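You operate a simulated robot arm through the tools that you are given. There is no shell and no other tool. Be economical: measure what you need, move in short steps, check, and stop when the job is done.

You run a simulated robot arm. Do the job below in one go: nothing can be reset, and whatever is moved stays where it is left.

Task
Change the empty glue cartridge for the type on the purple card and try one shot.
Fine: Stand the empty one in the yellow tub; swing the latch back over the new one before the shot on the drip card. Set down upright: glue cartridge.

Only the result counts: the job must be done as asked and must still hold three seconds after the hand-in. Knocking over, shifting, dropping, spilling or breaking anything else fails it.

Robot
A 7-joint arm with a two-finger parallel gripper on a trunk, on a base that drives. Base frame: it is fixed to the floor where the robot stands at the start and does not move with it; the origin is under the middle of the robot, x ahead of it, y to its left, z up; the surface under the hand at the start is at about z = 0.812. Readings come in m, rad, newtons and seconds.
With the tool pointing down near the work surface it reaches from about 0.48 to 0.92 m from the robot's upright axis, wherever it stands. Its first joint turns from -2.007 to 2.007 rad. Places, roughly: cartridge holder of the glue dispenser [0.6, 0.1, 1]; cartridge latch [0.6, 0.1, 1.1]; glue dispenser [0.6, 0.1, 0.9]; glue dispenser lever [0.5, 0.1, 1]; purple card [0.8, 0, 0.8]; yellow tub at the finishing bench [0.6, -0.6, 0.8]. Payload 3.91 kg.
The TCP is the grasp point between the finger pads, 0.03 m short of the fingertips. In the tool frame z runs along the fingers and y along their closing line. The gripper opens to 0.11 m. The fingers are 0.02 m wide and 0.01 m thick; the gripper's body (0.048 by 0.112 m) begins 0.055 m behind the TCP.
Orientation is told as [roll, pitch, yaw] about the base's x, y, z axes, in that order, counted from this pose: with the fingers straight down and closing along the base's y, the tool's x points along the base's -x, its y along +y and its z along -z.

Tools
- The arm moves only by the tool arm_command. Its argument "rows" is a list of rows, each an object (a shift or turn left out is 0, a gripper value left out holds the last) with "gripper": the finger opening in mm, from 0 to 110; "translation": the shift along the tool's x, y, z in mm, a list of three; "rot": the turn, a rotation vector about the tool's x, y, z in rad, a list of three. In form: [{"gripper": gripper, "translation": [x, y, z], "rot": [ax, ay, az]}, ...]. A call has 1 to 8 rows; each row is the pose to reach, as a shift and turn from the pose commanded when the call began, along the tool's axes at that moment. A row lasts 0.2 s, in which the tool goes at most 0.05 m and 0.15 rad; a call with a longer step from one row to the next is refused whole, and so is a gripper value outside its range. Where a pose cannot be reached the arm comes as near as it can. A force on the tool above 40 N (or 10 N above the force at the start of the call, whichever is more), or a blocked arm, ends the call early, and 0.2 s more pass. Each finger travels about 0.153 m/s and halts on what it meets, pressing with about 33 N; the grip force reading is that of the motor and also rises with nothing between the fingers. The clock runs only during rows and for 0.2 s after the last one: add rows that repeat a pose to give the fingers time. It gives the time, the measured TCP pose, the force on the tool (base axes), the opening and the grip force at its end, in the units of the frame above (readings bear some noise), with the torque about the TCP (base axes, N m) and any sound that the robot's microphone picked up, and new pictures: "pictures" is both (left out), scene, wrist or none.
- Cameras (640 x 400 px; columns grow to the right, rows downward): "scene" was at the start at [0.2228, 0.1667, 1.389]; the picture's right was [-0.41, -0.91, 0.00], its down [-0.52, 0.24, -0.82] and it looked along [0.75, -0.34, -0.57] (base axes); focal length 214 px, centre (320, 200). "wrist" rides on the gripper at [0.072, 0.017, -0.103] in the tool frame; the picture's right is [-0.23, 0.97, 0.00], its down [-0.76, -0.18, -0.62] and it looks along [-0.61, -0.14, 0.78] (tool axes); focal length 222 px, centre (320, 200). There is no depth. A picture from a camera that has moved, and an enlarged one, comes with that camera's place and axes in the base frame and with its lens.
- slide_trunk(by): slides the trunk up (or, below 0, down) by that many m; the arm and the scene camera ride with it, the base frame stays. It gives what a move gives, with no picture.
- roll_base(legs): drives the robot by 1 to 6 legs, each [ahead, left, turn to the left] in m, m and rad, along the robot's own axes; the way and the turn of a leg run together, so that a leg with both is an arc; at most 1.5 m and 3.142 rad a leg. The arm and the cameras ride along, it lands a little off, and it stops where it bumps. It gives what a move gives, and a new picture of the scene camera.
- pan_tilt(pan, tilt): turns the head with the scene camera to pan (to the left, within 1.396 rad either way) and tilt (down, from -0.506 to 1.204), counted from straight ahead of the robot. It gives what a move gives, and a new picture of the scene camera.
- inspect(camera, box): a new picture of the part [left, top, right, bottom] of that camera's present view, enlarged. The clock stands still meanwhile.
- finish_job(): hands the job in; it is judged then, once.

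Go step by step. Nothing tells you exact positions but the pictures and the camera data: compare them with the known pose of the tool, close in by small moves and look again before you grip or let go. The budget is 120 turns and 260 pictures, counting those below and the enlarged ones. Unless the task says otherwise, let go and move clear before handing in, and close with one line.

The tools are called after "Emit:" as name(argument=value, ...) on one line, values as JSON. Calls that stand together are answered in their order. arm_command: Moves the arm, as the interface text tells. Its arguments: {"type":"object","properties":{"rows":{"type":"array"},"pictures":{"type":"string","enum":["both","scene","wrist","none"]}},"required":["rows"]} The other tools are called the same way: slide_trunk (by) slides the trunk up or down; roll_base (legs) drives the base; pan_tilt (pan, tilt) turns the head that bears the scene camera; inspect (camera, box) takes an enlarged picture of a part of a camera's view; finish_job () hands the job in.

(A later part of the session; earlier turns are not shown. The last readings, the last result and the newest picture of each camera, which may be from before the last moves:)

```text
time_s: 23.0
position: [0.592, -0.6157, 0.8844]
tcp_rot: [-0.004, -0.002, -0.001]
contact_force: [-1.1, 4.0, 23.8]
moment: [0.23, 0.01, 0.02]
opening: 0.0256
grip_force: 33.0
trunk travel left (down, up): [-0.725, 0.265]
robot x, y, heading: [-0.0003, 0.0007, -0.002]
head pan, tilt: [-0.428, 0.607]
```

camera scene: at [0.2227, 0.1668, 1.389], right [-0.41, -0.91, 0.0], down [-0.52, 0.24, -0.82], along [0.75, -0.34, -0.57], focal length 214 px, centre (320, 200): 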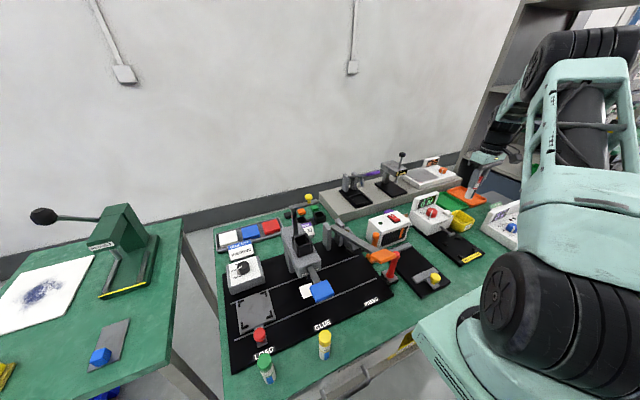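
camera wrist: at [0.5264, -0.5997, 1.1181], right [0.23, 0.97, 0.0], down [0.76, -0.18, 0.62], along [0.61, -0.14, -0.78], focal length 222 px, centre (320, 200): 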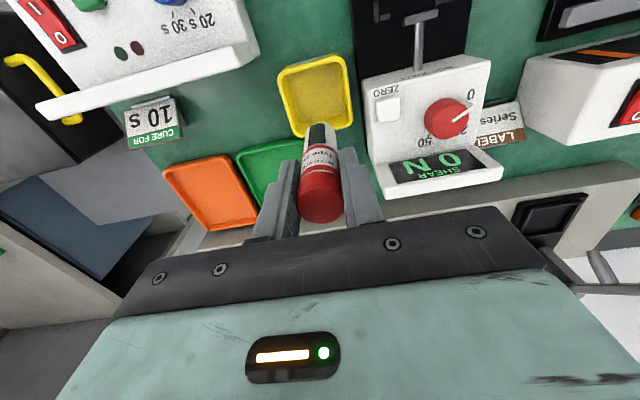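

It has touched the floor with 24 N. I ease up 3 mm, let go and rise.

Emit:
arm_command(rows=[{"gripper": 20, "translation": [0, 0, -3]}, {"gripper": 44, "translation": [0, 0, -3]}, {"gripper": 44, "translation": [0, 0, -3]}, {"gripper": 44, "translation": [0, 0, -30]}, {"gripper": 44, "translation": [0, 0, -60]}, {"gripper": 44, "translation": [0, 0, -100]}, {"gripper": 44, "translation": [0, 0, -140]}], pictures="none")

Emit:
inspect(camera="wrist", box=[220, 40, 420, 220])

Emit:
inspect(camera="scene", box=[435, 180, 485, 240])

```text
time_s: 24.6
position: [0.5944, -0.6145, 1.0197]
tcp_rot: [0.004, 0.0, 0.0]
contact_force: [-0.9, 0.7, -0.9]
moment: [-0.02, 0.01, -0.03]
opening: 0.044
grip_force: 0.0
trunk travel left (down, up): [-0.725, 0.265]
robot x, y, heading: [-0.001, 0.0037, 0.001]
head pan, tilt: [-0.428, 0.607]
```

```text
2.22 times, centred on (320, 130) of wrist
camera zoom: at [0.522, -0.5981, 1.1232], right [0.23, 0.97, 0.0], down [0.76, -0.18, 0.62], along [0.61, -0.14, -0.78], focal length 494 px, centre (320, 356)
```

zoom: 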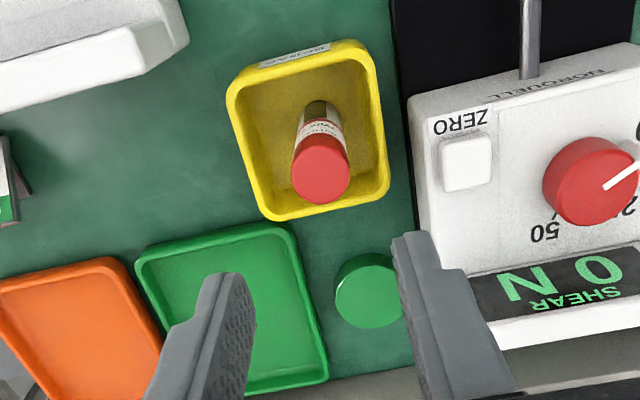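

```text
6.67 times, centred on (460, 210) of scene
camera zoom: at [0.2231, 0.1663, 1.3889], right [-0.41, -0.91, 0.0], down [-0.52, 0.24, -0.82], along [0.75, -0.34, -0.57], focal length 1430 px, centre (-613, 133)
```

zoom: 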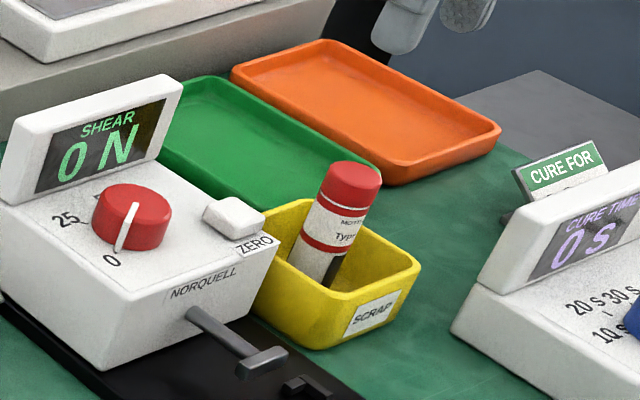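

The empty cartridge stands upright in the tub. I rise, carry the hand back across the bench, and back the base away a little so the green cartridge comes into reach.

Emit:
arm_command(rows=[{"translation": [0, 0, -45]}, {"translation": [0, 0, -90]}, {"translation": [0, 0, -135]}, {"translation": [0, 0, -180]}, {"translation": [0, 40, -205]}, {"translation": [0, 85, -205]}, {"translation": [0, 130, -205]}, {"translation": [0, 175, -205]}], pictures="none")

Emit:
arm_command(rows=[{"translation": [0, 45, 0]}, {"translation": [0, 90, 0]}, {"translation": [0, 135, 0]}, {"translation": [0, 180, 0]}, {"translation": [0, 225, 0]}, {"translation": [5, 270, 0]}, {"translation": [10, 315, 0]}, {"translation": [15, 360, 0]}], pictures="none")

Emit:
arm_command(rows=[{"translation": [10, 45, 0]}, {"translation": [20, 90, 0]}, {"translation": [30, 135, 0]}, {"translation": [40, 180, 0]}, {"translation": [50, 225, 0]}, {"translation": [60, 260, 0]}, {"translation": [80, 280, 0]}], pictures="none")

Emit:
roll_base(legs=[[-0.1, 0, 0]])

Emit:
inspect(camera="wrist", box=[0, 0, 640, 400])

```text
time_s: 26.4
position: [0.5955, -0.4403, 1.2269]
tcp_rot: [0.0, 0.0, -0.001]
contact_force: [0.4, -0.5, -0.1]
moment: [0.05, -0.05, 0.0]
opening: 0.044
grip_force: 0.1
trunk travel left (down, up): [-0.725, 0.265]
robot x, y, heading: [-0.0012, -0.0008, 0.002]
head pan, tilt: [-0.428, 0.607]
```

```text
time_s: 28.2
position: [0.578, -0.0779, 1.2255]
tcp_rot: [-0.001, 0.0, 0.0]
contact_force: [0.6, -0.3, -1.2]
moment: [0.02, 0.02, 0.01]
opening: 0.0441
grip_force: 0.0
trunk travel left (down, up): [-0.725, 0.265]
robot x, y, heading: [0.0032, 0.0001, -0.002]
head pan, tilt: [-0.428, 0.607]
```

```text
time_s: 29.8
position: [0.4986, 0.1984, 1.2236]
tcp_rot: [-0.002, 0.0, 0.001]
contact_force: [0.3, -0.1, -0.3]
moment: [0.02, -0.01, 0.0]
opening: 0.0443
grip_force: 0.1
trunk travel left (down, up): [-0.725, 0.265]
robot x, y, heading: [0.0028, -0.0023, -0.003]
head pan, tilt: [-0.428, 0.607]
```

```text
time_s: 30.9
position: [0.401, 0.1984, 1.2237]
tcp_rot: [-0.001, 0.0, 0.0]
contact_force: [0.6, 0.1, -0.7]
moment: [0.0, -0.02, 0.02]
opening: 0.0442
grip_force: 0.1
trunk travel left (down, up): [-0.725, 0.265]
robot x, y, heading: [-0.1, -0.004, 0.001]
head pan, tilt: [-0.428, 0.607]
camera scene: at [0.1248, 0.1665, 1.389], right [-0.41, -0.91, 0.0], down [-0.52, 0.24, -0.82], along [0.75, -0.34, -0.57], focal length 214 px, centre (320, 200)
```

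scene: 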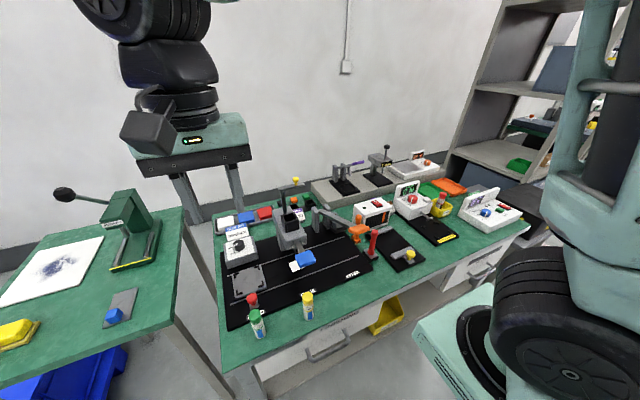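

```text
1.00 times, centred on (320, 200) of wrist (not enlarged: the box is as wide or as high as the picture)
camera zoom: at [0.3293, 0.2148, 1.3271], right [0.23, 0.97, 0.0], down [0.76, -0.18, 0.62], along [0.61, -0.14, -0.78], focal length 222 px, centre (320, 200)
```

zoom: 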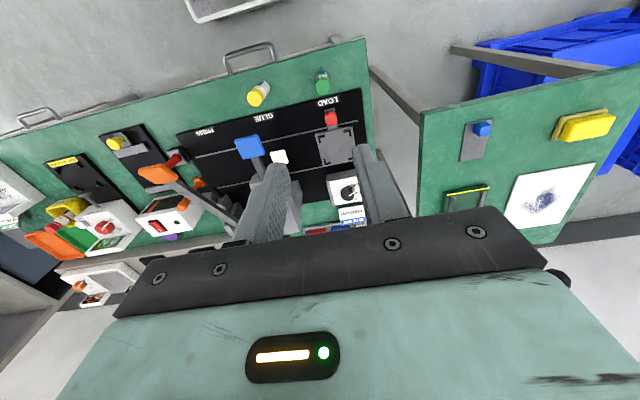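

Now I triangulate the green cartridge with enlarged views from both cameras.

Emit:
inspect(camera="wrist", box=[280, 40, 380, 140])

Emit:
inspect(camera="scene", box=[220, 270, 320, 350])

```text
4.00 times, centred on (330, 90) of wrist
camera zoom: at [0.3293, 0.2148, 1.3271], right [0.23, 0.97, 0.0], down [0.76, -0.18, 0.62], along [0.61, -0.14, -0.78], focal length 888 px, centre (280, 640)
```

zoom: 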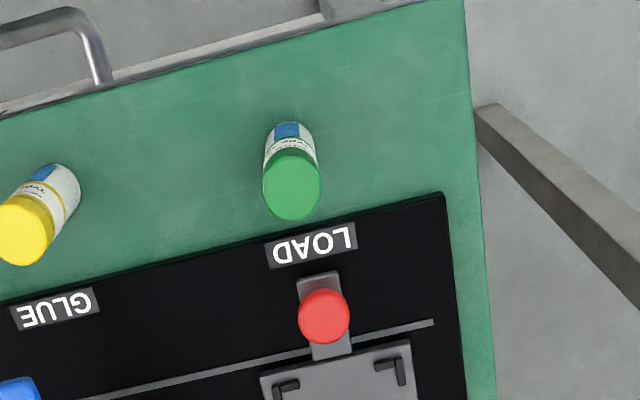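

```text
5.00 times, centred on (270, 310) of scene
camera zoom: at [0.1248, 0.1665, 1.389], right [-0.41, -0.91, 0.0], down [-0.52, 0.24, -0.82], along [0.75, -0.34, -0.57], focal length 1072 px, centre (570, -350)
```

zoom: 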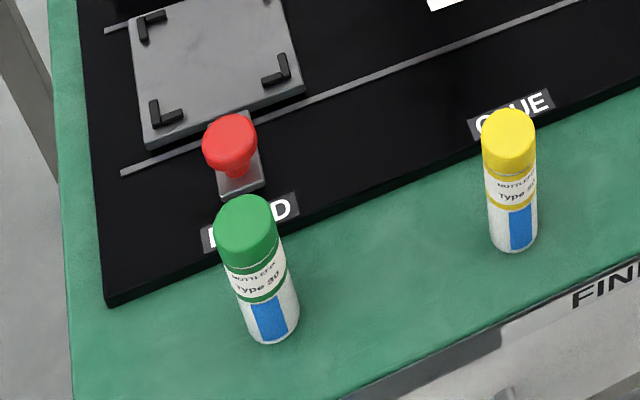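

The green cap top is at (0.418, 0.199, 0.897). I move over it and lower part-way, then look again.

Emit:
arm_command(rows=[{"gripper": 50, "translation": [-17, 1, 45]}, {"gripper": 50, "translation": [-17, 1, 90]}, {"gripper": 50, "translation": [-17, 1, 135]}, {"gripper": 50, "translation": [-17, 1, 180]}, {"gripper": 50, "translation": [-17, 1, 225]}, {"gripper": 50, "translation": [-17, 1, 260]}, {"gripper": 50, "translation": [-17, 1, 285]}, {"gripper": 50, "translation": [-17, 1, 285]}], pictures="wrist")

Emit:
inspect(camera="scene", box=[220, 260, 320, 350])

```text
time_s: 32.7
position: [0.4171, 0.1961, 0.9372]
tcp_rot: [0.0, 0.001, 0.0]
contact_force: [-0.3, 0.1, 0.9]
moment: [0.01, 0.0, 0.01]
opening: 0.0501
grip_force: 0.1
trunk travel left (down, up): [-0.725, 0.265]
robot x, y, heading: [-0.0987, 0.0018, -0.001]
head pan, tilt: [-0.428, 0.607]
camera wrist: at [0.3455, 0.2135, 1.0405], right [0.23, 0.97, 0.0], down [0.76, -0.18, 0.62], along [0.61, -0.14, -0.78], focal length 222 px, centre (320, 200)
```

wrist: 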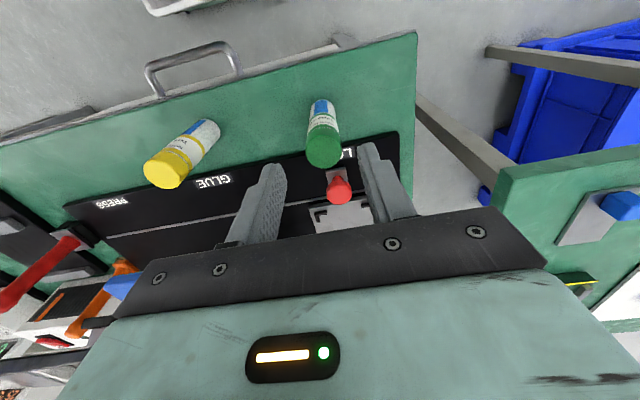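

```text
4.44 times, centred on (270, 305) of scene
camera zoom: at [0.1246, 0.1665, 1.389], right [-0.41, -0.91, 0.0], down [-0.52, 0.24, -0.82], along [0.75, -0.34, -0.57], focal length 953 px, centre (542, -267)
```

zoom: 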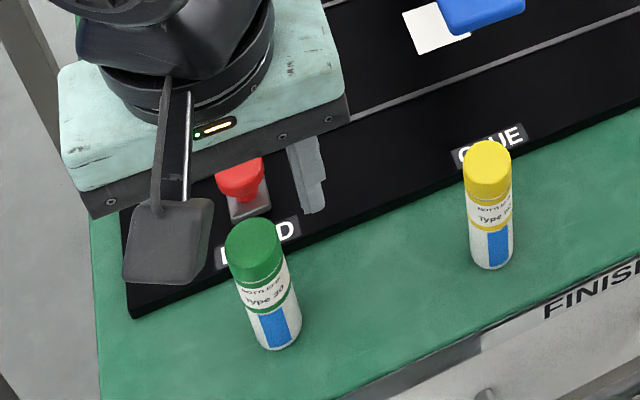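

The wrist view puts the cap at (0.413, 0.200), right between the fingers. I lower to the grip height and close.

Emit:
arm_command(rows=[{"gripper": 50, "translation": [1, 2, 25]}, {"gripper": 50, "translation": [1, 2, 45]}, {"gripper": 50, "translation": [1, 2, 54]}, {"gripper": 50, "translation": [1, 2, 54]}], pictures="wrist")

Emit:
inspect(camera="scene", box=[220, 260, 320, 350])

```text
time_s: 33.7
position: [0.4167, 0.2003, 0.8836]
tcp_rot: [-0.001, 0.001, 0.001]
contact_force: [-0.6, -0.2, 0.2]
moment: [-0.04, 0.0, 0.03]
opening: 0.05
grip_force: 0.1
trunk travel left (down, up): [-0.725, 0.265]
robot x, y, heading: [-0.0958, -0.0019, 0.001]
head pan, tilt: [-0.428, 0.607]
camera wrist: at [0.345, 0.2171, 0.9873], right [0.23, 0.97, 0.0], down [0.76, -0.18, 0.62], along [0.61, -0.14, -0.78], focal length 222 px, centre (320, 200)
```

wrist: 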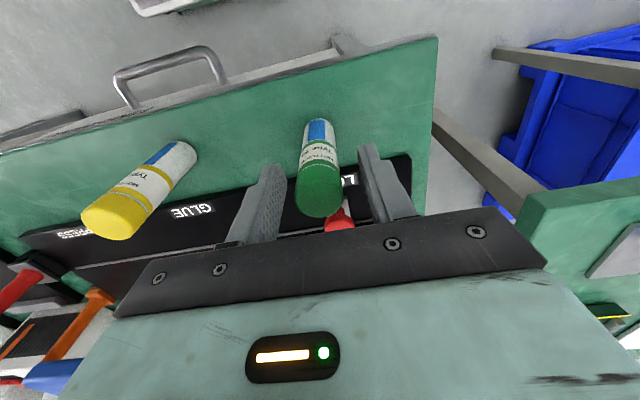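

```text
4.44 times, centred on (270, 305) of scene
camera zoom: at [0.1247, 0.1665, 1.389], right [-0.41, -0.91, 0.0], down [-0.52, 0.24, -0.82], along [0.75, -0.34, -0.57], focal length 953 px, centre (542, -267)
```

zoom: 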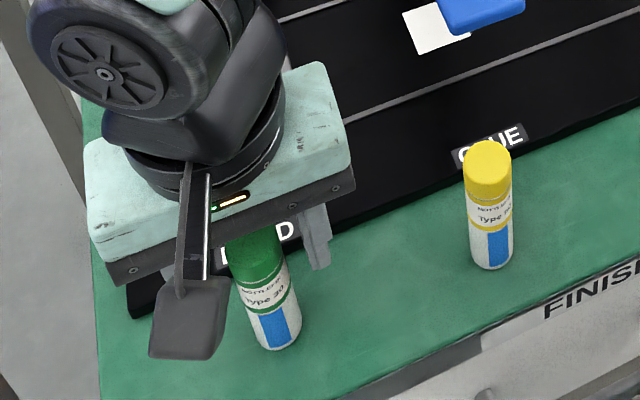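

The cartridge sits between the fingers just as the red one did. I close and lift.

Emit:
arm_command(rows=[{"gripper": 15, "translation": [0, 0, 0]}, {"gripper": 15, "translation": [0, 0, 0]}, {"gripper": 15, "translation": [0, 0, 0]}, {"gripper": 15, "translation": [0, 0, -40]}, {"gripper": 15, "translation": [0, 0, -85]}, {"gripper": 15, "translation": [0, 0, -130]}, {"gripper": 15, "translation": [0, 0, -175]}, {"gripper": 15, "translation": [0, 0, -220]}], pictures="none")

Emit:
arm_command(rows=[{"translation": [0, 0, -45]}, {"translation": [0, 0, -80]}, {"translation": [-45, -20, -80]}, {"translation": [-90, -65, -80]}, {"translation": [-135, -110, -80]}, {"translation": [-172, -149, -80]}, {"translation": [-172, -149, -80]}], pictures="both")

Emit:
inspect(camera="scene", box=[240, 120, 340, 260])

Emit:
inspect(camera="wrist", box=[240, 40, 400, 220])

```text
time_s: 35.5
position: [0.4161, 0.2003, 1.1056]
tcp_rot: [-0.001, 0.001, 0.0]
contact_force: [0.4, 0.2, -0.1]
moment: [-0.02, 0.01, -0.01]
opening: 0.0254
grip_force: 32.8
trunk travel left (down, up): [-0.725, 0.265]
robot x, y, heading: [-0.1024, -0.0009, 0.0]
head pan, tilt: [-0.428, 0.607]
```

```text
refused: row 4 steps farther than a row can; nothing moved
```

```text
2.86 times, centred on (290, 190) of scene
camera zoom: at [0.125, 0.1668, 1.3888], right [-0.41, -0.91, 0.0], down [-0.52, 0.24, -0.82], along [0.75, -0.34, -0.57], focal length 613 px, centre (406, 229)
```

zoom: 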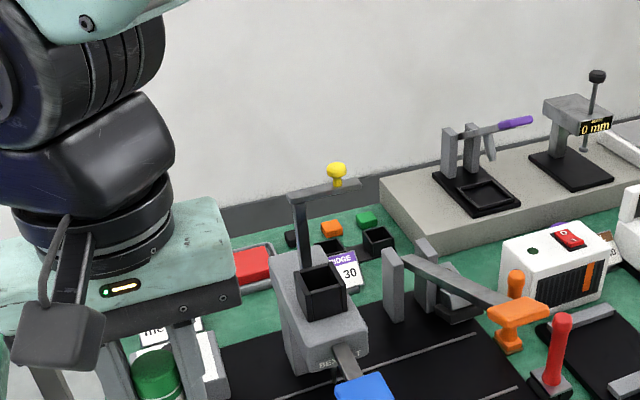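

```text
2.22 times, centred on (320, 130) of wrist
camera zoom: at [0.3443, 0.2173, 1.2077], right [0.23, 0.97, 0.0], down [0.76, -0.18, 0.62], along [0.61, -0.14, -0.78], focal length 494 px, centre (320, 356)
```

zoom: 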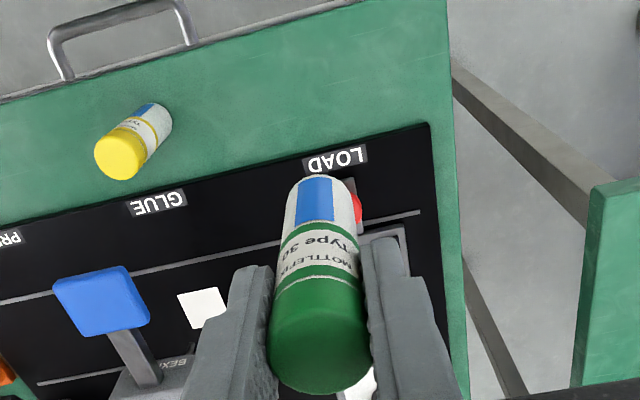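

The green cartridge is held upright. I redo the carry to above the holder in smaller steps.

Emit:
arm_command(rows=[{"translation": [0, 0, -45]}, {"translation": [0, 0, -80]}, {"translation": [-35, -30, -80]}, {"translation": [-70, -60, -80]}, {"translation": [-105, -90, -80]}, {"translation": [-140, -120, -80]}, {"translation": [-173, -150, -80]}, {"translation": [-173, -150, -80]}], pictures="none")

Emit:
inspect(camera="scene", box=[240, 120, 340, 260])

Emit:
inspect(camera="wrist", box=[240, 40, 400, 220])

```text
time_s: 37.3
position: [0.5911, 0.0503, 1.1836]
tcp_rot: [0.0, 0.0, 0.0]
contact_force: [0.5, -0.7, -1.0]
moment: [0.02, -0.02, -0.01]
opening: 0.0255
grip_force: 33.3
trunk travel left (down, up): [-0.725, 0.265]
robot x, y, heading: [-0.0981, -0.0007, -0.003]
head pan, tilt: [-0.428, 0.607]
```

```text
2.86 times, centred on (290, 190) of scene
camera zoom: at [0.1247, 0.1665, 1.389], right [-0.41, -0.91, 0.0], down [-0.52, 0.24, -0.82], along [0.75, -0.34, -0.57], focal length 613 px, centre (406, 229)
```

zoom: 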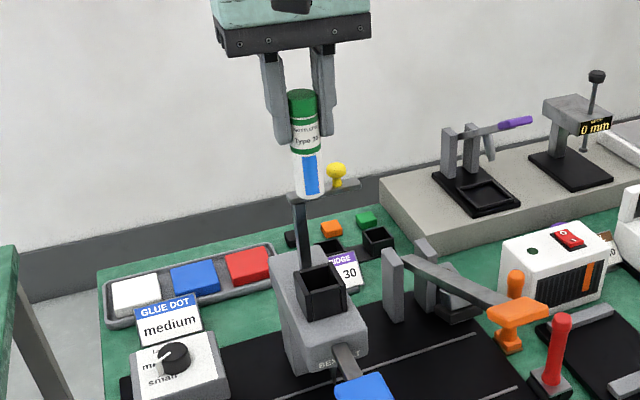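

```text
2.22 times, centred on (320, 130) of wrist
camera zoom: at [0.5191, 0.0669, 1.2858], right [0.23, 0.97, 0.0], down [0.76, -0.18, 0.62], along [0.61, -0.14, -0.78], focal length 494 px, centre (320, 356)
```

zoom: 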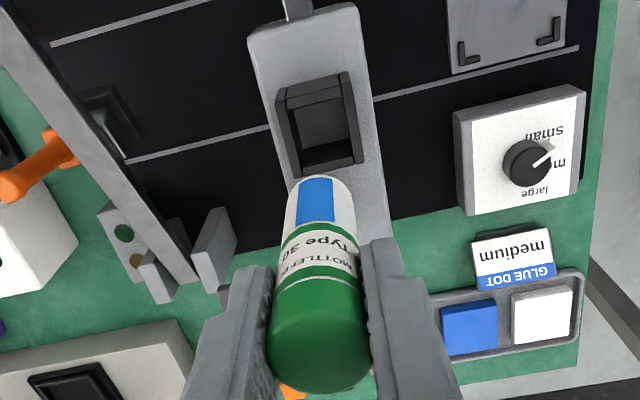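

The hand is above the empty holder, whose opening centre I place at (0.589, 0.051). I lower until the bottom is just above the rim and check alignment.

Emit:
arm_command(rows=[{"translation": [2, 0, 40]}, {"translation": [2, 0, 70]}, {"translation": [2, 0, 93]}, {"translation": [2, 0, 93]}], pictures="none")

Emit:
inspect(camera="scene", box=[260, 180, 320, 240])

Emit:
inspect(camera="wrist", box=[260, 60, 380, 220])

```text
time_s: 38.3
position: [0.5869, 0.0509, 1.0927]
tcp_rot: [-0.001, -0.001, 0.0]
contact_force: [-0.5, 0.1, -0.7]
moment: [-0.04, 0.03, -0.01]
opening: 0.0253
grip_force: 33.2
trunk travel left (down, up): [-0.725, 0.265]
robot x, y, heading: [-0.098, 0.001, 0.003]
head pan, tilt: [-0.428, 0.607]
```

```text
6.67 times, centred on (290, 210) of scene
camera zoom: at [0.1247, 0.1665, 1.389], right [-0.41, -0.91, 0.0], down [-0.52, 0.24, -0.82], along [0.75, -0.34, -0.57], focal length 1430 px, centre (520, 133)
```

zoom: 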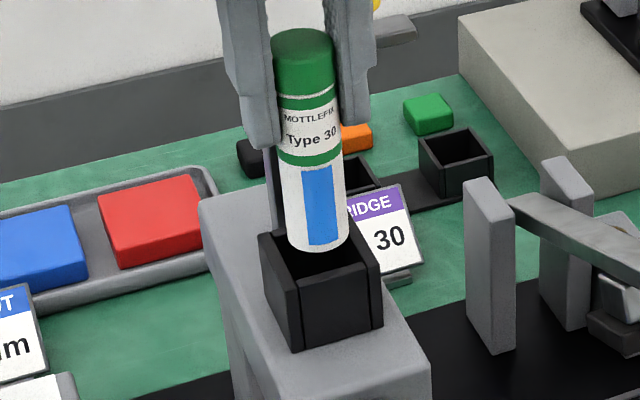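

```text
2.50 times, centred on (320, 140) of wrist
camera zoom: at [0.5155, 0.0672, 1.196], right [0.23, 0.97, 0.0], down [0.76, -0.18, 0.62], along [0.61, -0.14, -0.78], focal length 555 px, centre (320, 350)
```

zoom: 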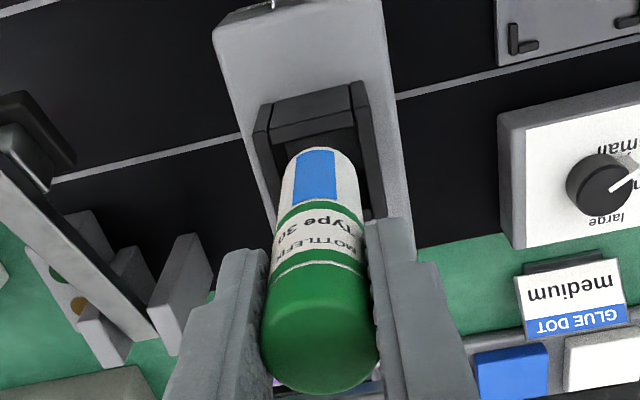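

It is aligned over the opening with a little slack, so I insert it slowly.

Emit:
arm_command(rows=[{"translation": [0, 0, 12]}, {"translation": [0, 0, 22]}, {"translation": [0, 0, 32]}, {"translation": [0, 0, 40]}, {"translation": [0, 0, 44]}, {"translation": [0, 0, 44]}], pictures="none")

Emit:
inspect(camera="scene", box=[260, 180, 320, 240])

```text
time_s: 39.7
position: [0.5872, 0.0514, 1.049]
tcp_rot: [0.0, -0.002, 0.0]
contact_force: [-0.2, -0.6, 9.8]
moment: [0.0, 0.06, -0.01]
opening: 0.0252
grip_force: 33.4
trunk travel left (down, up): [-0.725, 0.265]
robot x, y, heading: [-0.0985, 0.0005, 0.001]
head pan, tilt: [-0.428, 0.607]
```

```text
6.67 times, centred on (290, 210) of scene
camera zoom: at [0.1243, 0.1665, 1.3892], right [-0.41, -0.91, 0.0], down [-0.52, 0.24, -0.82], along [0.75, -0.34, -0.57], focal length 1430 px, centre (520, 133)
```

zoom: 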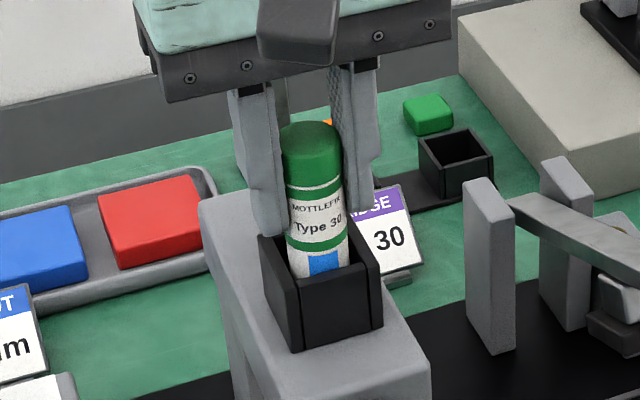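

It has met the seat with 10 N. I push 2 mm more to confirm, then release and rise.

Emit:
arm_command(rows=[{"translation": [0, 0, 2]}, {"translation": [0, 0, 2]}], pictures="none")

Emit:
arm_command(rows=[{"gripper": 20, "translation": [0, 0, -3]}, {"gripper": 46, "translation": [0, 0, -3]}, {"gripper": 46, "translation": [0, 0, -3]}, {"gripper": 46, "translation": [0, 0, -40]}, {"gripper": 46, "translation": [0, 0, -85]}, {"gripper": 46, "translation": [0, 0, -130]}], pictures="none")

Emit:
inspect(camera="scene", box=[260, 170, 330, 240])

Emit:
inspect(camera="wrist", box=[240, 40, 400, 220])

```text
time_s: 40.3
position: [0.5874, 0.0508, 1.0496]
tcp_rot: [0.003, -0.004, -0.003]
contact_force: [-0.4, -1.4, 29.5]
moment: [-0.05, 0.01, 0.01]
opening: 0.0254
grip_force: 32.9
trunk travel left (down, up): [-0.725, 0.265]
robot x, y, heading: [-0.098, 0.0016, 0.002]
head pan, tilt: [-0.428, 0.607]
```

```text
time_s: 41.7
position: [0.5868, 0.0517, 1.1763]
tcp_rot: [-0.001, 0.0, 0.0]
contact_force: [-0.1, 0.3, -1.1]
moment: [-0.04, 0.01, -0.02]
opening: 0.0463
grip_force: 0.1
trunk travel left (down, up): [-0.725, 0.265]
robot x, y, heading: [-0.0955, -0.0002, 0.002]
head pan, tilt: [-0.428, 0.607]
```

```text
5.71 times, centred on (295, 205) of scene
camera zoom: at [0.125, 0.1666, 1.3889], right [-0.41, -0.91, 0.0], down [-0.52, 0.24, -0.82], along [0.75, -0.34, -0.57], focal length 1226 px, centre (463, 171)
```

zoom: 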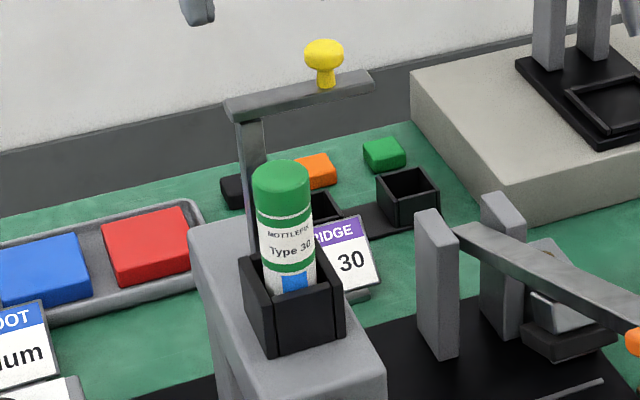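

```text
2.22 times, centred on (320, 130) of wrist
camera zoom: at [0.515, 0.0673, 1.2799], right [0.23, 0.97, 0.0], down [0.76, -0.18, 0.62], along [0.61, -0.14, -0.78], focal length 494 px, centre (320, 356)
```

zoom: 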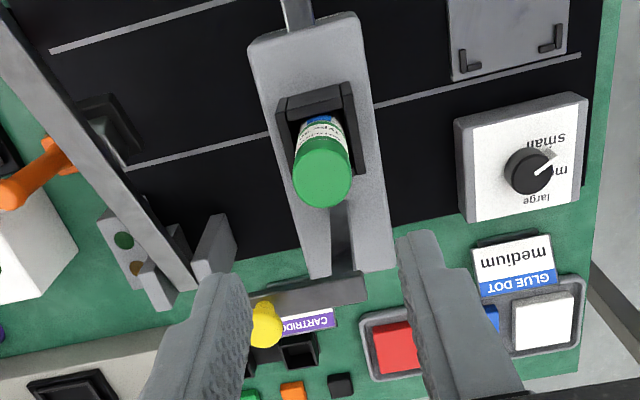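

The Type 30 cartridge is seated with its top at about 1.059, like the old one. Now I turn the hand to the latch's present angle and go above the knob.

Emit:
arm_command(rows=[{"translation": [-7, -6, 0], "rot": [0, 0, -0.15]}, {"translation": [-14, -12, 0], "rot": [0, 0, -0.3]}, {"translation": [-21, -18, 0], "rot": [0, 0, -0.45]}, {"translation": [-28, -24, 0], "rot": [0, 0, -0.6]}, {"translation": [-35, -30, 0], "rot": [0, 0, -0.75]}, {"translation": [-42, -36, 0], "rot": [0, 0, -0.9]}, {"translation": [-49, -40, 0], "rot": [0, 0, -1.05]}, {"translation": [-53, -43, 0], "rot": [0, 0, -1.2]}], pictures="none")

Emit:
arm_command(rows=[{"rot": [0, 0, -0.15]}, {"rot": [0, 0, -0.3]}, {"rot": [0, 0, -0.3]}], pictures="wrist")

Emit:
inspect(camera="scene", box=[260, 150, 340, 220])

```text
time_s: 43.5
position: [0.6412, 0.0091, 1.1772]
tcp_rot: [0.0, 0.0, 1.202]
contact_force: [-0.6, -1.0, 0.3]
moment: [-0.03, -0.05, 0.0]
opening: 0.046
grip_force: 0.1
trunk travel left (down, up): [-0.725, 0.265]
robot x, y, heading: [-0.1004, 0.0024, -0.002]
head pan, tilt: [-0.428, 0.607]
```

```text
time_s: 44.3
position: [0.6408, 0.0073, 1.1763]
tcp_rot: [-0.001, 0.001, 1.502]
contact_force: [-1.2, 0.1, 0.0]
moment: [-0.02, -0.02, -0.01]
opening: 0.046
grip_force: 0.0
trunk travel left (down, up): [-0.725, 0.265]
robot x, y, heading: [-0.0983, -0.0002, -0.005]
head pan, tilt: [-0.428, 0.607]
camera wrist: at [0.6199, -0.0636, 1.2794], right [-0.96, 0.29, 0.0], down [0.23, 0.75, 0.62], along [0.18, 0.6, -0.78], focal length 222 px, centre (320, 200)
```

wrist: 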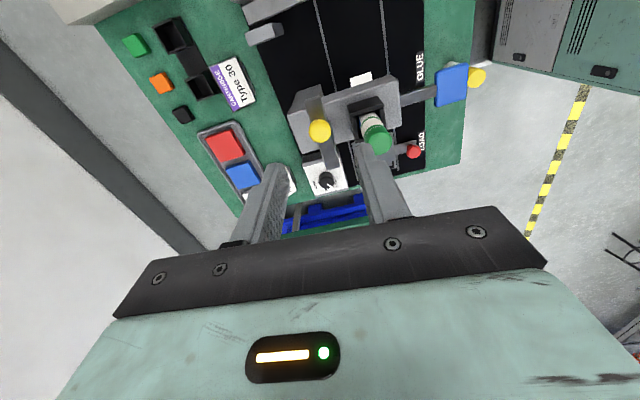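

```text
5.71 times, centred on (300, 185) of scene
camera zoom: at [0.1247, 0.1665, 1.389], right [-0.41, -0.91, 0.0], down [-0.52, 0.24, -0.82], along [0.75, -0.34, -0.57], focal length 1226 px, centre (434, 286)
```

zoom: 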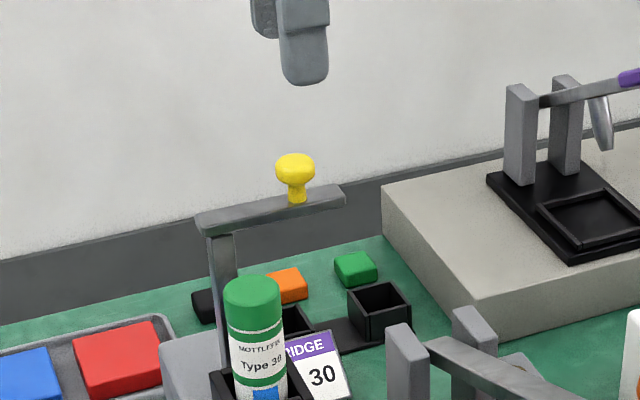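

The knob comes out at (0.641, 0.008), right under the hand. I lower onto it and close.

Emit:
arm_command(rows=[{"gripper": 46, "translation": [0, 0, 40]}, {"gripper": 46, "translation": [0, 0, 60]}, {"gripper": 46, "translation": [0, 0, 71]}, {"gripper": 46, "translation": [0, 0, 71]}, {"gripper": 10, "translation": [0, 0, 71]}, {"gripper": 10, "translation": [0, 0, 71]}, {"gripper": 10, "translation": [0, 0, 71]}], pictures="none")

Emit:
inspect(camera="scene", box=[260, 150, 340, 220])

```text
time_s: 45.9
position: [0.6403, 0.0077, 1.1048]
tcp_rot: [0.001, -0.001, 1.499]
contact_force: [0.2, -0.8, -2.3]
moment: [-0.11, 0.0, 0.0]
opening: 0.019
grip_force: 45.3
trunk travel left (down, up): [-0.725, 0.265]
robot x, y, heading: [-0.0994, -0.0014, 0.001]
head pan, tilt: [-0.428, 0.607]
```

```text
5.71 times, centred on (300, 185) of scene
camera zoom: at [0.1248, 0.1665, 1.3889], right [-0.41, -0.91, 0.0], down [-0.52, 0.24, -0.82], along [0.75, -0.34, -0.57], focal length 1226 px, centre (434, 286)
```

zoom: 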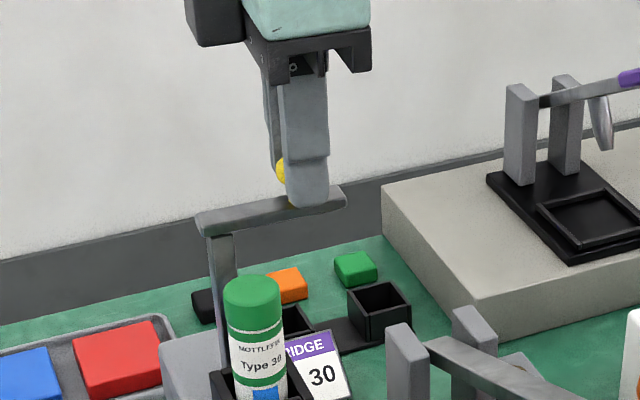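

The knob is held with no side force. I swing the latch back along the arc (pivot about (0.643, 0.050), radius 43 mm).

Emit:
arm_command(rows=[{"translation": [-0.5, 6.4, 0], "rot": [0, 0, 0.15]}, {"translation": [-1.9, 12.7, 0], "rot": [0, 0, 0.3]}, {"translation": [-4.3, 18.7, 0], "rot": [0, 0, 0.45]}, {"translation": [-7.5, 24.3, 0], "rot": [0, 0, 0.6]}, {"translation": [-11.5, 29.3, 0], "rot": [0, 0, 0.75]}, {"translation": [-16.3, 33.7, 0], "rot": [0, 0, 0.9]}, {"translation": [-21.6, 37.3, 0], "rot": [0, 0, 1.05]}, {"translation": [-27.4, 40.1, 0], "rot": [0, 0, 1.2]}], pictures="none")

Emit:
inspect(camera="scene", box=[260, 150, 340, 220])

```text
time_s: 47.7
position: [0.6003, 0.0389, 1.1048]
tcp_rot: [0.001, 0.003, 0.299]
contact_force: [-14.3, -6.3, 0.1]
moment: [-0.26, 0.77, -0.04]
opening: 0.0188
grip_force: 44.6
trunk travel left (down, up): [-0.725, 0.265]
robot x, y, heading: [-0.0989, 0.0028, -0.003]
head pan, tilt: [-0.428, 0.607]
```

```text
5.71 times, centred on (300, 185) of scene
camera zoom: at [0.1239, 0.1662, 1.3891], right [-0.41, -0.91, 0.0], down [-0.52, 0.24, -0.82], along [0.75, -0.34, -0.57], focal length 1226 px, centre (434, 286)
```

zoom: 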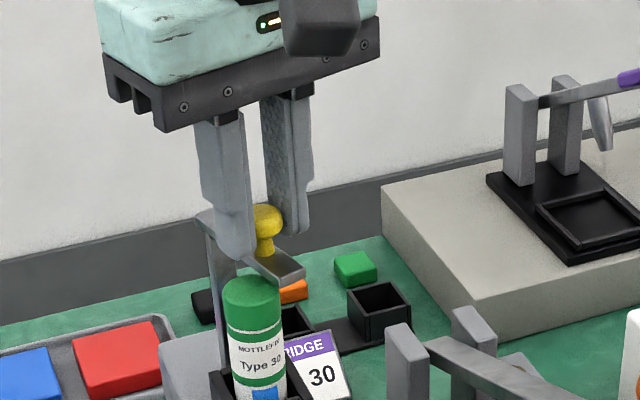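

The latch is nearly back; I finish the last 0.3 rad.

Emit:
arm_command(rows=[{"translation": [0.5, 6.6, 0], "rot": [0, 0, 0.15]}, {"translation": [-0.8, 13, 0], "rot": [0, 0, 0.3]}, {"translation": [-0.8, 13, 0], "rot": [0, 0, 0.3]}], pictures="none")

Emit:
inspect(camera="scene", box=[260, 150, 340, 220])

Emit:
inspect(camera="wrist", box=[260, 60, 380, 220])

```text
time_s: 48.5
position: [0.5999, 0.0507, 1.1039]
tcp_rot: [0.0, 0.0, 0.0]
contact_force: [-13.8, -1.5, -6.8]
moment: [0.0, -0.07, 0.11]
opening: 0.0191
grip_force: 45.0
trunk travel left (down, up): [-0.725, 0.265]
robot x, y, heading: [-0.102, 0.0003, -0.001]
head pan, tilt: [-0.428, 0.607]
```

```text
5.71 times, centred on (300, 185) of scene
camera zoom: at [0.1242, 0.1666, 1.389], right [-0.41, -0.91, 0.0], down [-0.52, 0.24, -0.82], along [0.75, -0.34, -0.57], focal length 1226 px, centre (434, 286)
```

zoom: 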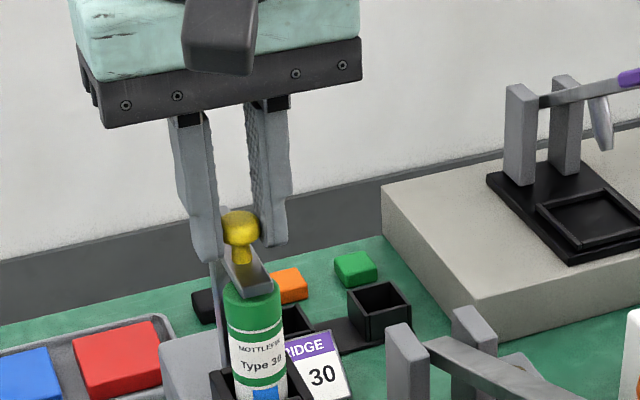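

```text
2.50 times, centred on (320, 140) of wrist
camera zoom: at [0.5274, 0.0678, 1.2081], right [0.23, 0.97, 0.0], down [0.76, -0.18, 0.62], along [0.61, -0.14, -0.78], focal length 555 px, centre (320, 350)
```

zoom: 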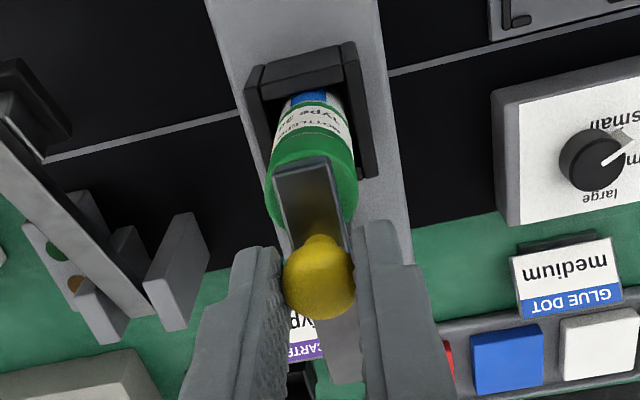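

The latch lies over the new cartridge again, as it was at the start. I let go and rise, then measure the lever pad.

Emit:
arm_command(rows=[{"gripper": 46, "translation": [1, 0, 0]}, {"gripper": 46, "translation": [1, 0, 0]}, {"gripper": 46, "translation": [1, 0, -40]}, {"gripper": 46, "translation": [10, 0, -85]}, {"gripper": 46, "translation": [50, 0, -105]}, {"gripper": 30, "translation": [95, 0, -105]}, {"gripper": 10, "translation": [120, 0, -105]}, {"gripper": 0, "translation": [120, 0, -105]}], pictures="both")

Emit:
inspect(camera="scene", box=[260, 170, 340, 280])

Emit:
inspect(camera="wrist", box=[240, 60, 400, 230])

```text
time_s: 50.3
position: [0.4776, 0.0507, 1.2114]
tcp_rot: [0.0, -0.002, -0.002]
contact_force: [0.1, 0.8, 0.3]
moment: [0.02, 0.01, 0.01]
opening: 0.0
grip_force: 33.5
trunk travel left (down, up): [-0.725, 0.265]
robot x, y, heading: [-0.0952, -0.0013, -0.0]
head pan, tilt: [-0.428, 0.607]
camera scene: at [0.1247, 0.1665, 1.389], right [-0.41, -0.91, 0.0], down [-0.52, 0.24, -0.82], along [0.75, -0.34, -0.57], focal length 214 px, centre (320, 200)
camera wrist: at [0.4056, 0.068, 1.3139], right [0.23, 0.97, 0.0], down [0.76, -0.18, 0.62], along [0.61, -0.14, -0.78], focal length 222 px, centre (320, 200)
```

scene: 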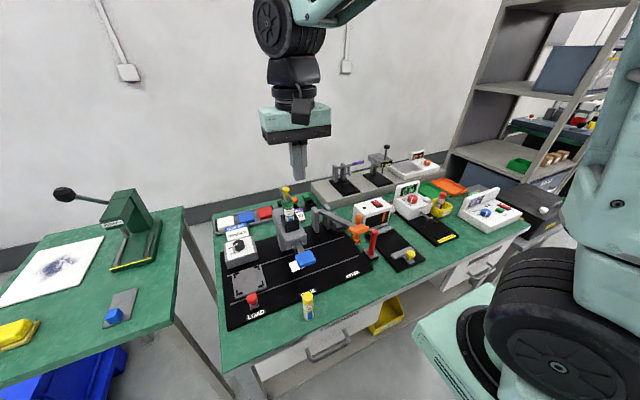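
wrist: 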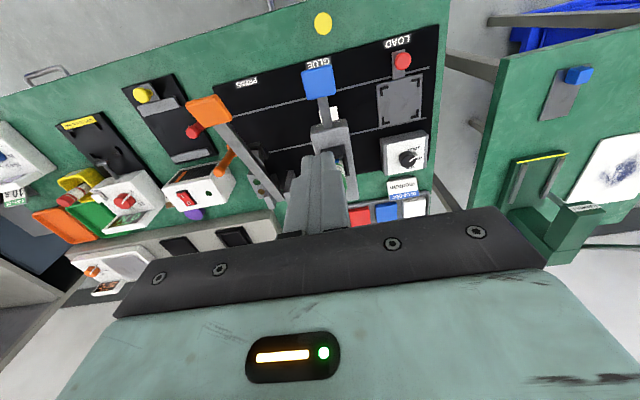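

```text
3.64 times, centred on (300, 225) of scene
camera zoom: at [0.1247, 0.1665, 1.389], right [-0.41, -0.91, 0.0], down [-0.52, 0.24, -0.82], along [0.75, -0.34, -0.57], focal length 780 px, centre (393, 109)
```

zoom: 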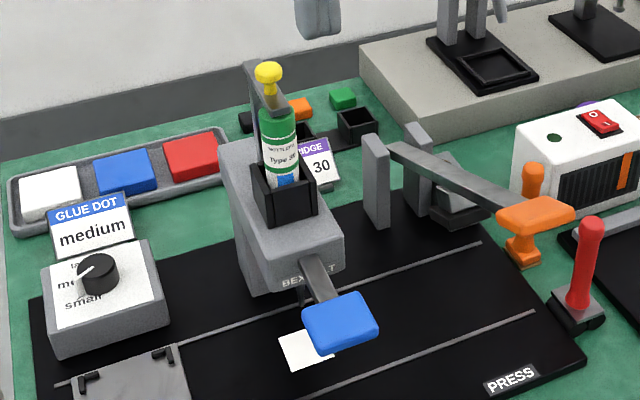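

```text
2.35 times, centred on (320, 145) of wrist
camera zoom: at [0.4056, 0.068, 1.3139], right [0.23, 0.97, 0.0], down [0.76, -0.18, 0.62], along [0.61, -0.14, -0.78], focal length 523 px, centre (320, 329)
```

zoom: 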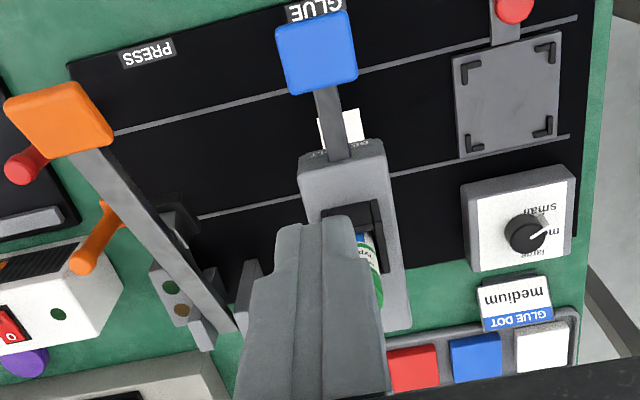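

The blue pad's top is at about (0.468, 0.052, 0.965). I bring the closed fingertips just above it.

Emit:
arm_command(rows=[{"gripper": 0, "translation": [9, 1, 45]}, {"gripper": 0, "translation": [9, 1, 90]}, {"gripper": 0, "translation": [9, 1, 135]}, {"gripper": 0, "translation": [9, 1, 175]}, {"gripper": 0, "translation": [9, 1, 200]}, {"gripper": 0, "translation": [9, 1, 200]}], pictures="none")

Emit:
inspect(camera="scene", box=[260, 200, 340, 290])

Emit:
inspect(camera="wrist", box=[240, 60, 400, 230])

```text
time_s: 51.7
position: [0.4693, 0.0515, 1.0111]
tcp_rot: [0.0, 0.0, -0.003]
contact_force: [-1.0, -0.4, -0.6]
moment: [0.01, -0.01, 0.0]
opening: 0.0
grip_force: 32.6
trunk travel left (down, up): [-0.725, 0.265]
robot x, y, heading: [-0.096, -0.0032, 0.003]
head pan, tilt: [-0.428, 0.607]
```

```text
4.44 times, centred on (300, 245) of scene
camera zoom: at [0.1246, 0.1665, 1.389], right [-0.41, -0.91, 0.0], down [-0.52, 0.24, -0.82], along [0.75, -0.34, -0.57], focal length 953 px, centre (409, 0)
```

zoom: 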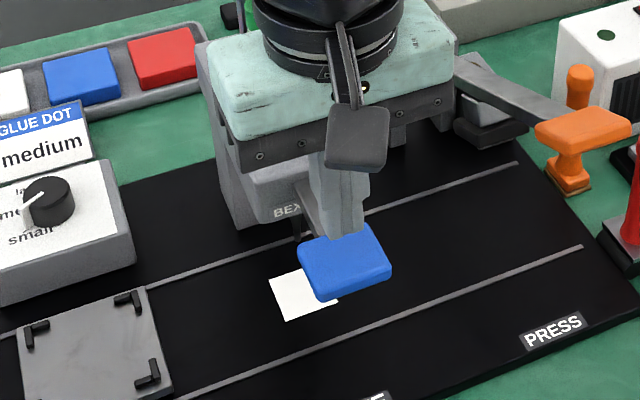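

```text
2.35 times, centred on (320, 145) of wrist
camera zoom: at [0.3982, 0.0684, 1.1143], right [0.23, 0.97, 0.0], down [0.76, -0.18, 0.62], along [0.61, -0.14, -0.78], focal length 523 px, centre (320, 329)
```

zoom: 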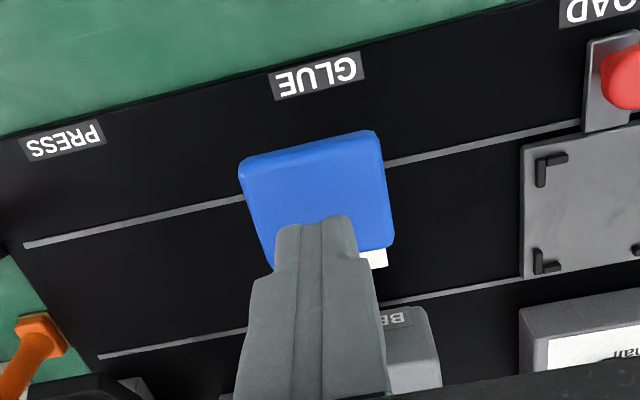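

The fingertips are over the pad. I press down in steps, watching force and sound.

Emit:
arm_command(rows=[{"gripper": 0, "translation": [3, 1, 12]}, {"gripper": 0, "translation": [3, 1, 18]}, {"gripper": 0, "translation": [3, 1, 24]}, {"gripper": 0, "translation": [3, 1, 30]}], pictures="none")

Emit:
inspect(camera="scene", box=[260, 200, 340, 290])

```text
time_s: 52.7
position: [0.4672, 0.0524, 0.9797]
tcp_rot: [-0.001, -0.001, -0.003]
contact_force: [-1.2, 0.1, 2.3]
moment: [0.0, 0.01, 0.01]
opening: 0.0001
grip_force: 32.9
trunk travel left (down, up): [-0.725, 0.265]
robot x, y, heading: [-0.0951, -0.0012, -0.006]
head pan, tilt: [-0.428, 0.607]
```

```text
4.44 times, centred on (300, 245) of scene
camera zoom: at [0.1245, 0.1665, 1.3891], right [-0.41, -0.91, 0.0], down [-0.52, 0.24, -0.82], along [0.75, -0.34, -0.57], focal length 953 px, centre (409, 0)
```

zoom: 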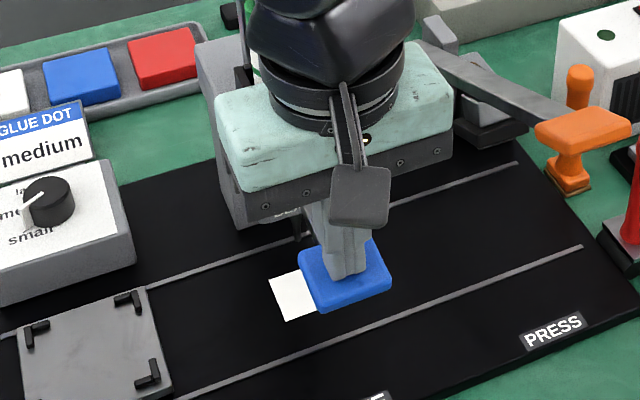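

The lever is moving down under light spring force (about 2 N). I press on.

Emit:
arm_command(rows=[{"gripper": 0, "translation": [0, 0, 6]}, {"gripper": 0, "translation": [0, 0, 12]}, {"gripper": 0, "translation": [0, 0, 18]}, {"gripper": 0, "translation": [0, 0, 24]}], pictures="none")

Emit:
inspect(camera="scene", box=[260, 200, 340, 290])

```text
time_s: 53.7
position: [0.4665, 0.0531, 0.9621]
tcp_rot: [0.001, -0.007, 0.001]
contact_force: [-10.0, -4.7, 29.5]
moment: [-0.07, -0.02, -0.23]
opening: 0.0002
grip_force: 32.8
trunk travel left (down, up): [-0.725, 0.265]
robot x, y, heading: [-0.1023, 0.0, 0.003]
head pan, tilt: [-0.428, 0.607]
stopped in row 4: the force on the tool passed its limit at 49 N (the readings are from after the stop); the commanded pose is now the measured one
```

```text
4.44 times, centred on (300, 245) of scene
camera zoom: at [0.1231, 0.1661, 1.3897], right [-0.41, -0.91, 0.0], down [-0.52, 0.24, -0.82], along [0.75, -0.34, -0.57], focal length 953 px, centre (409, 0)
```

zoom: 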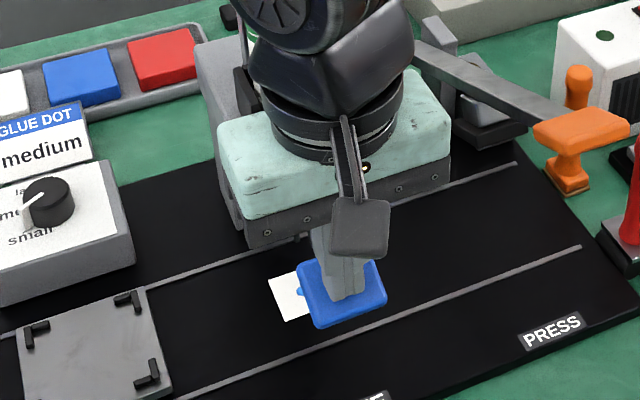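

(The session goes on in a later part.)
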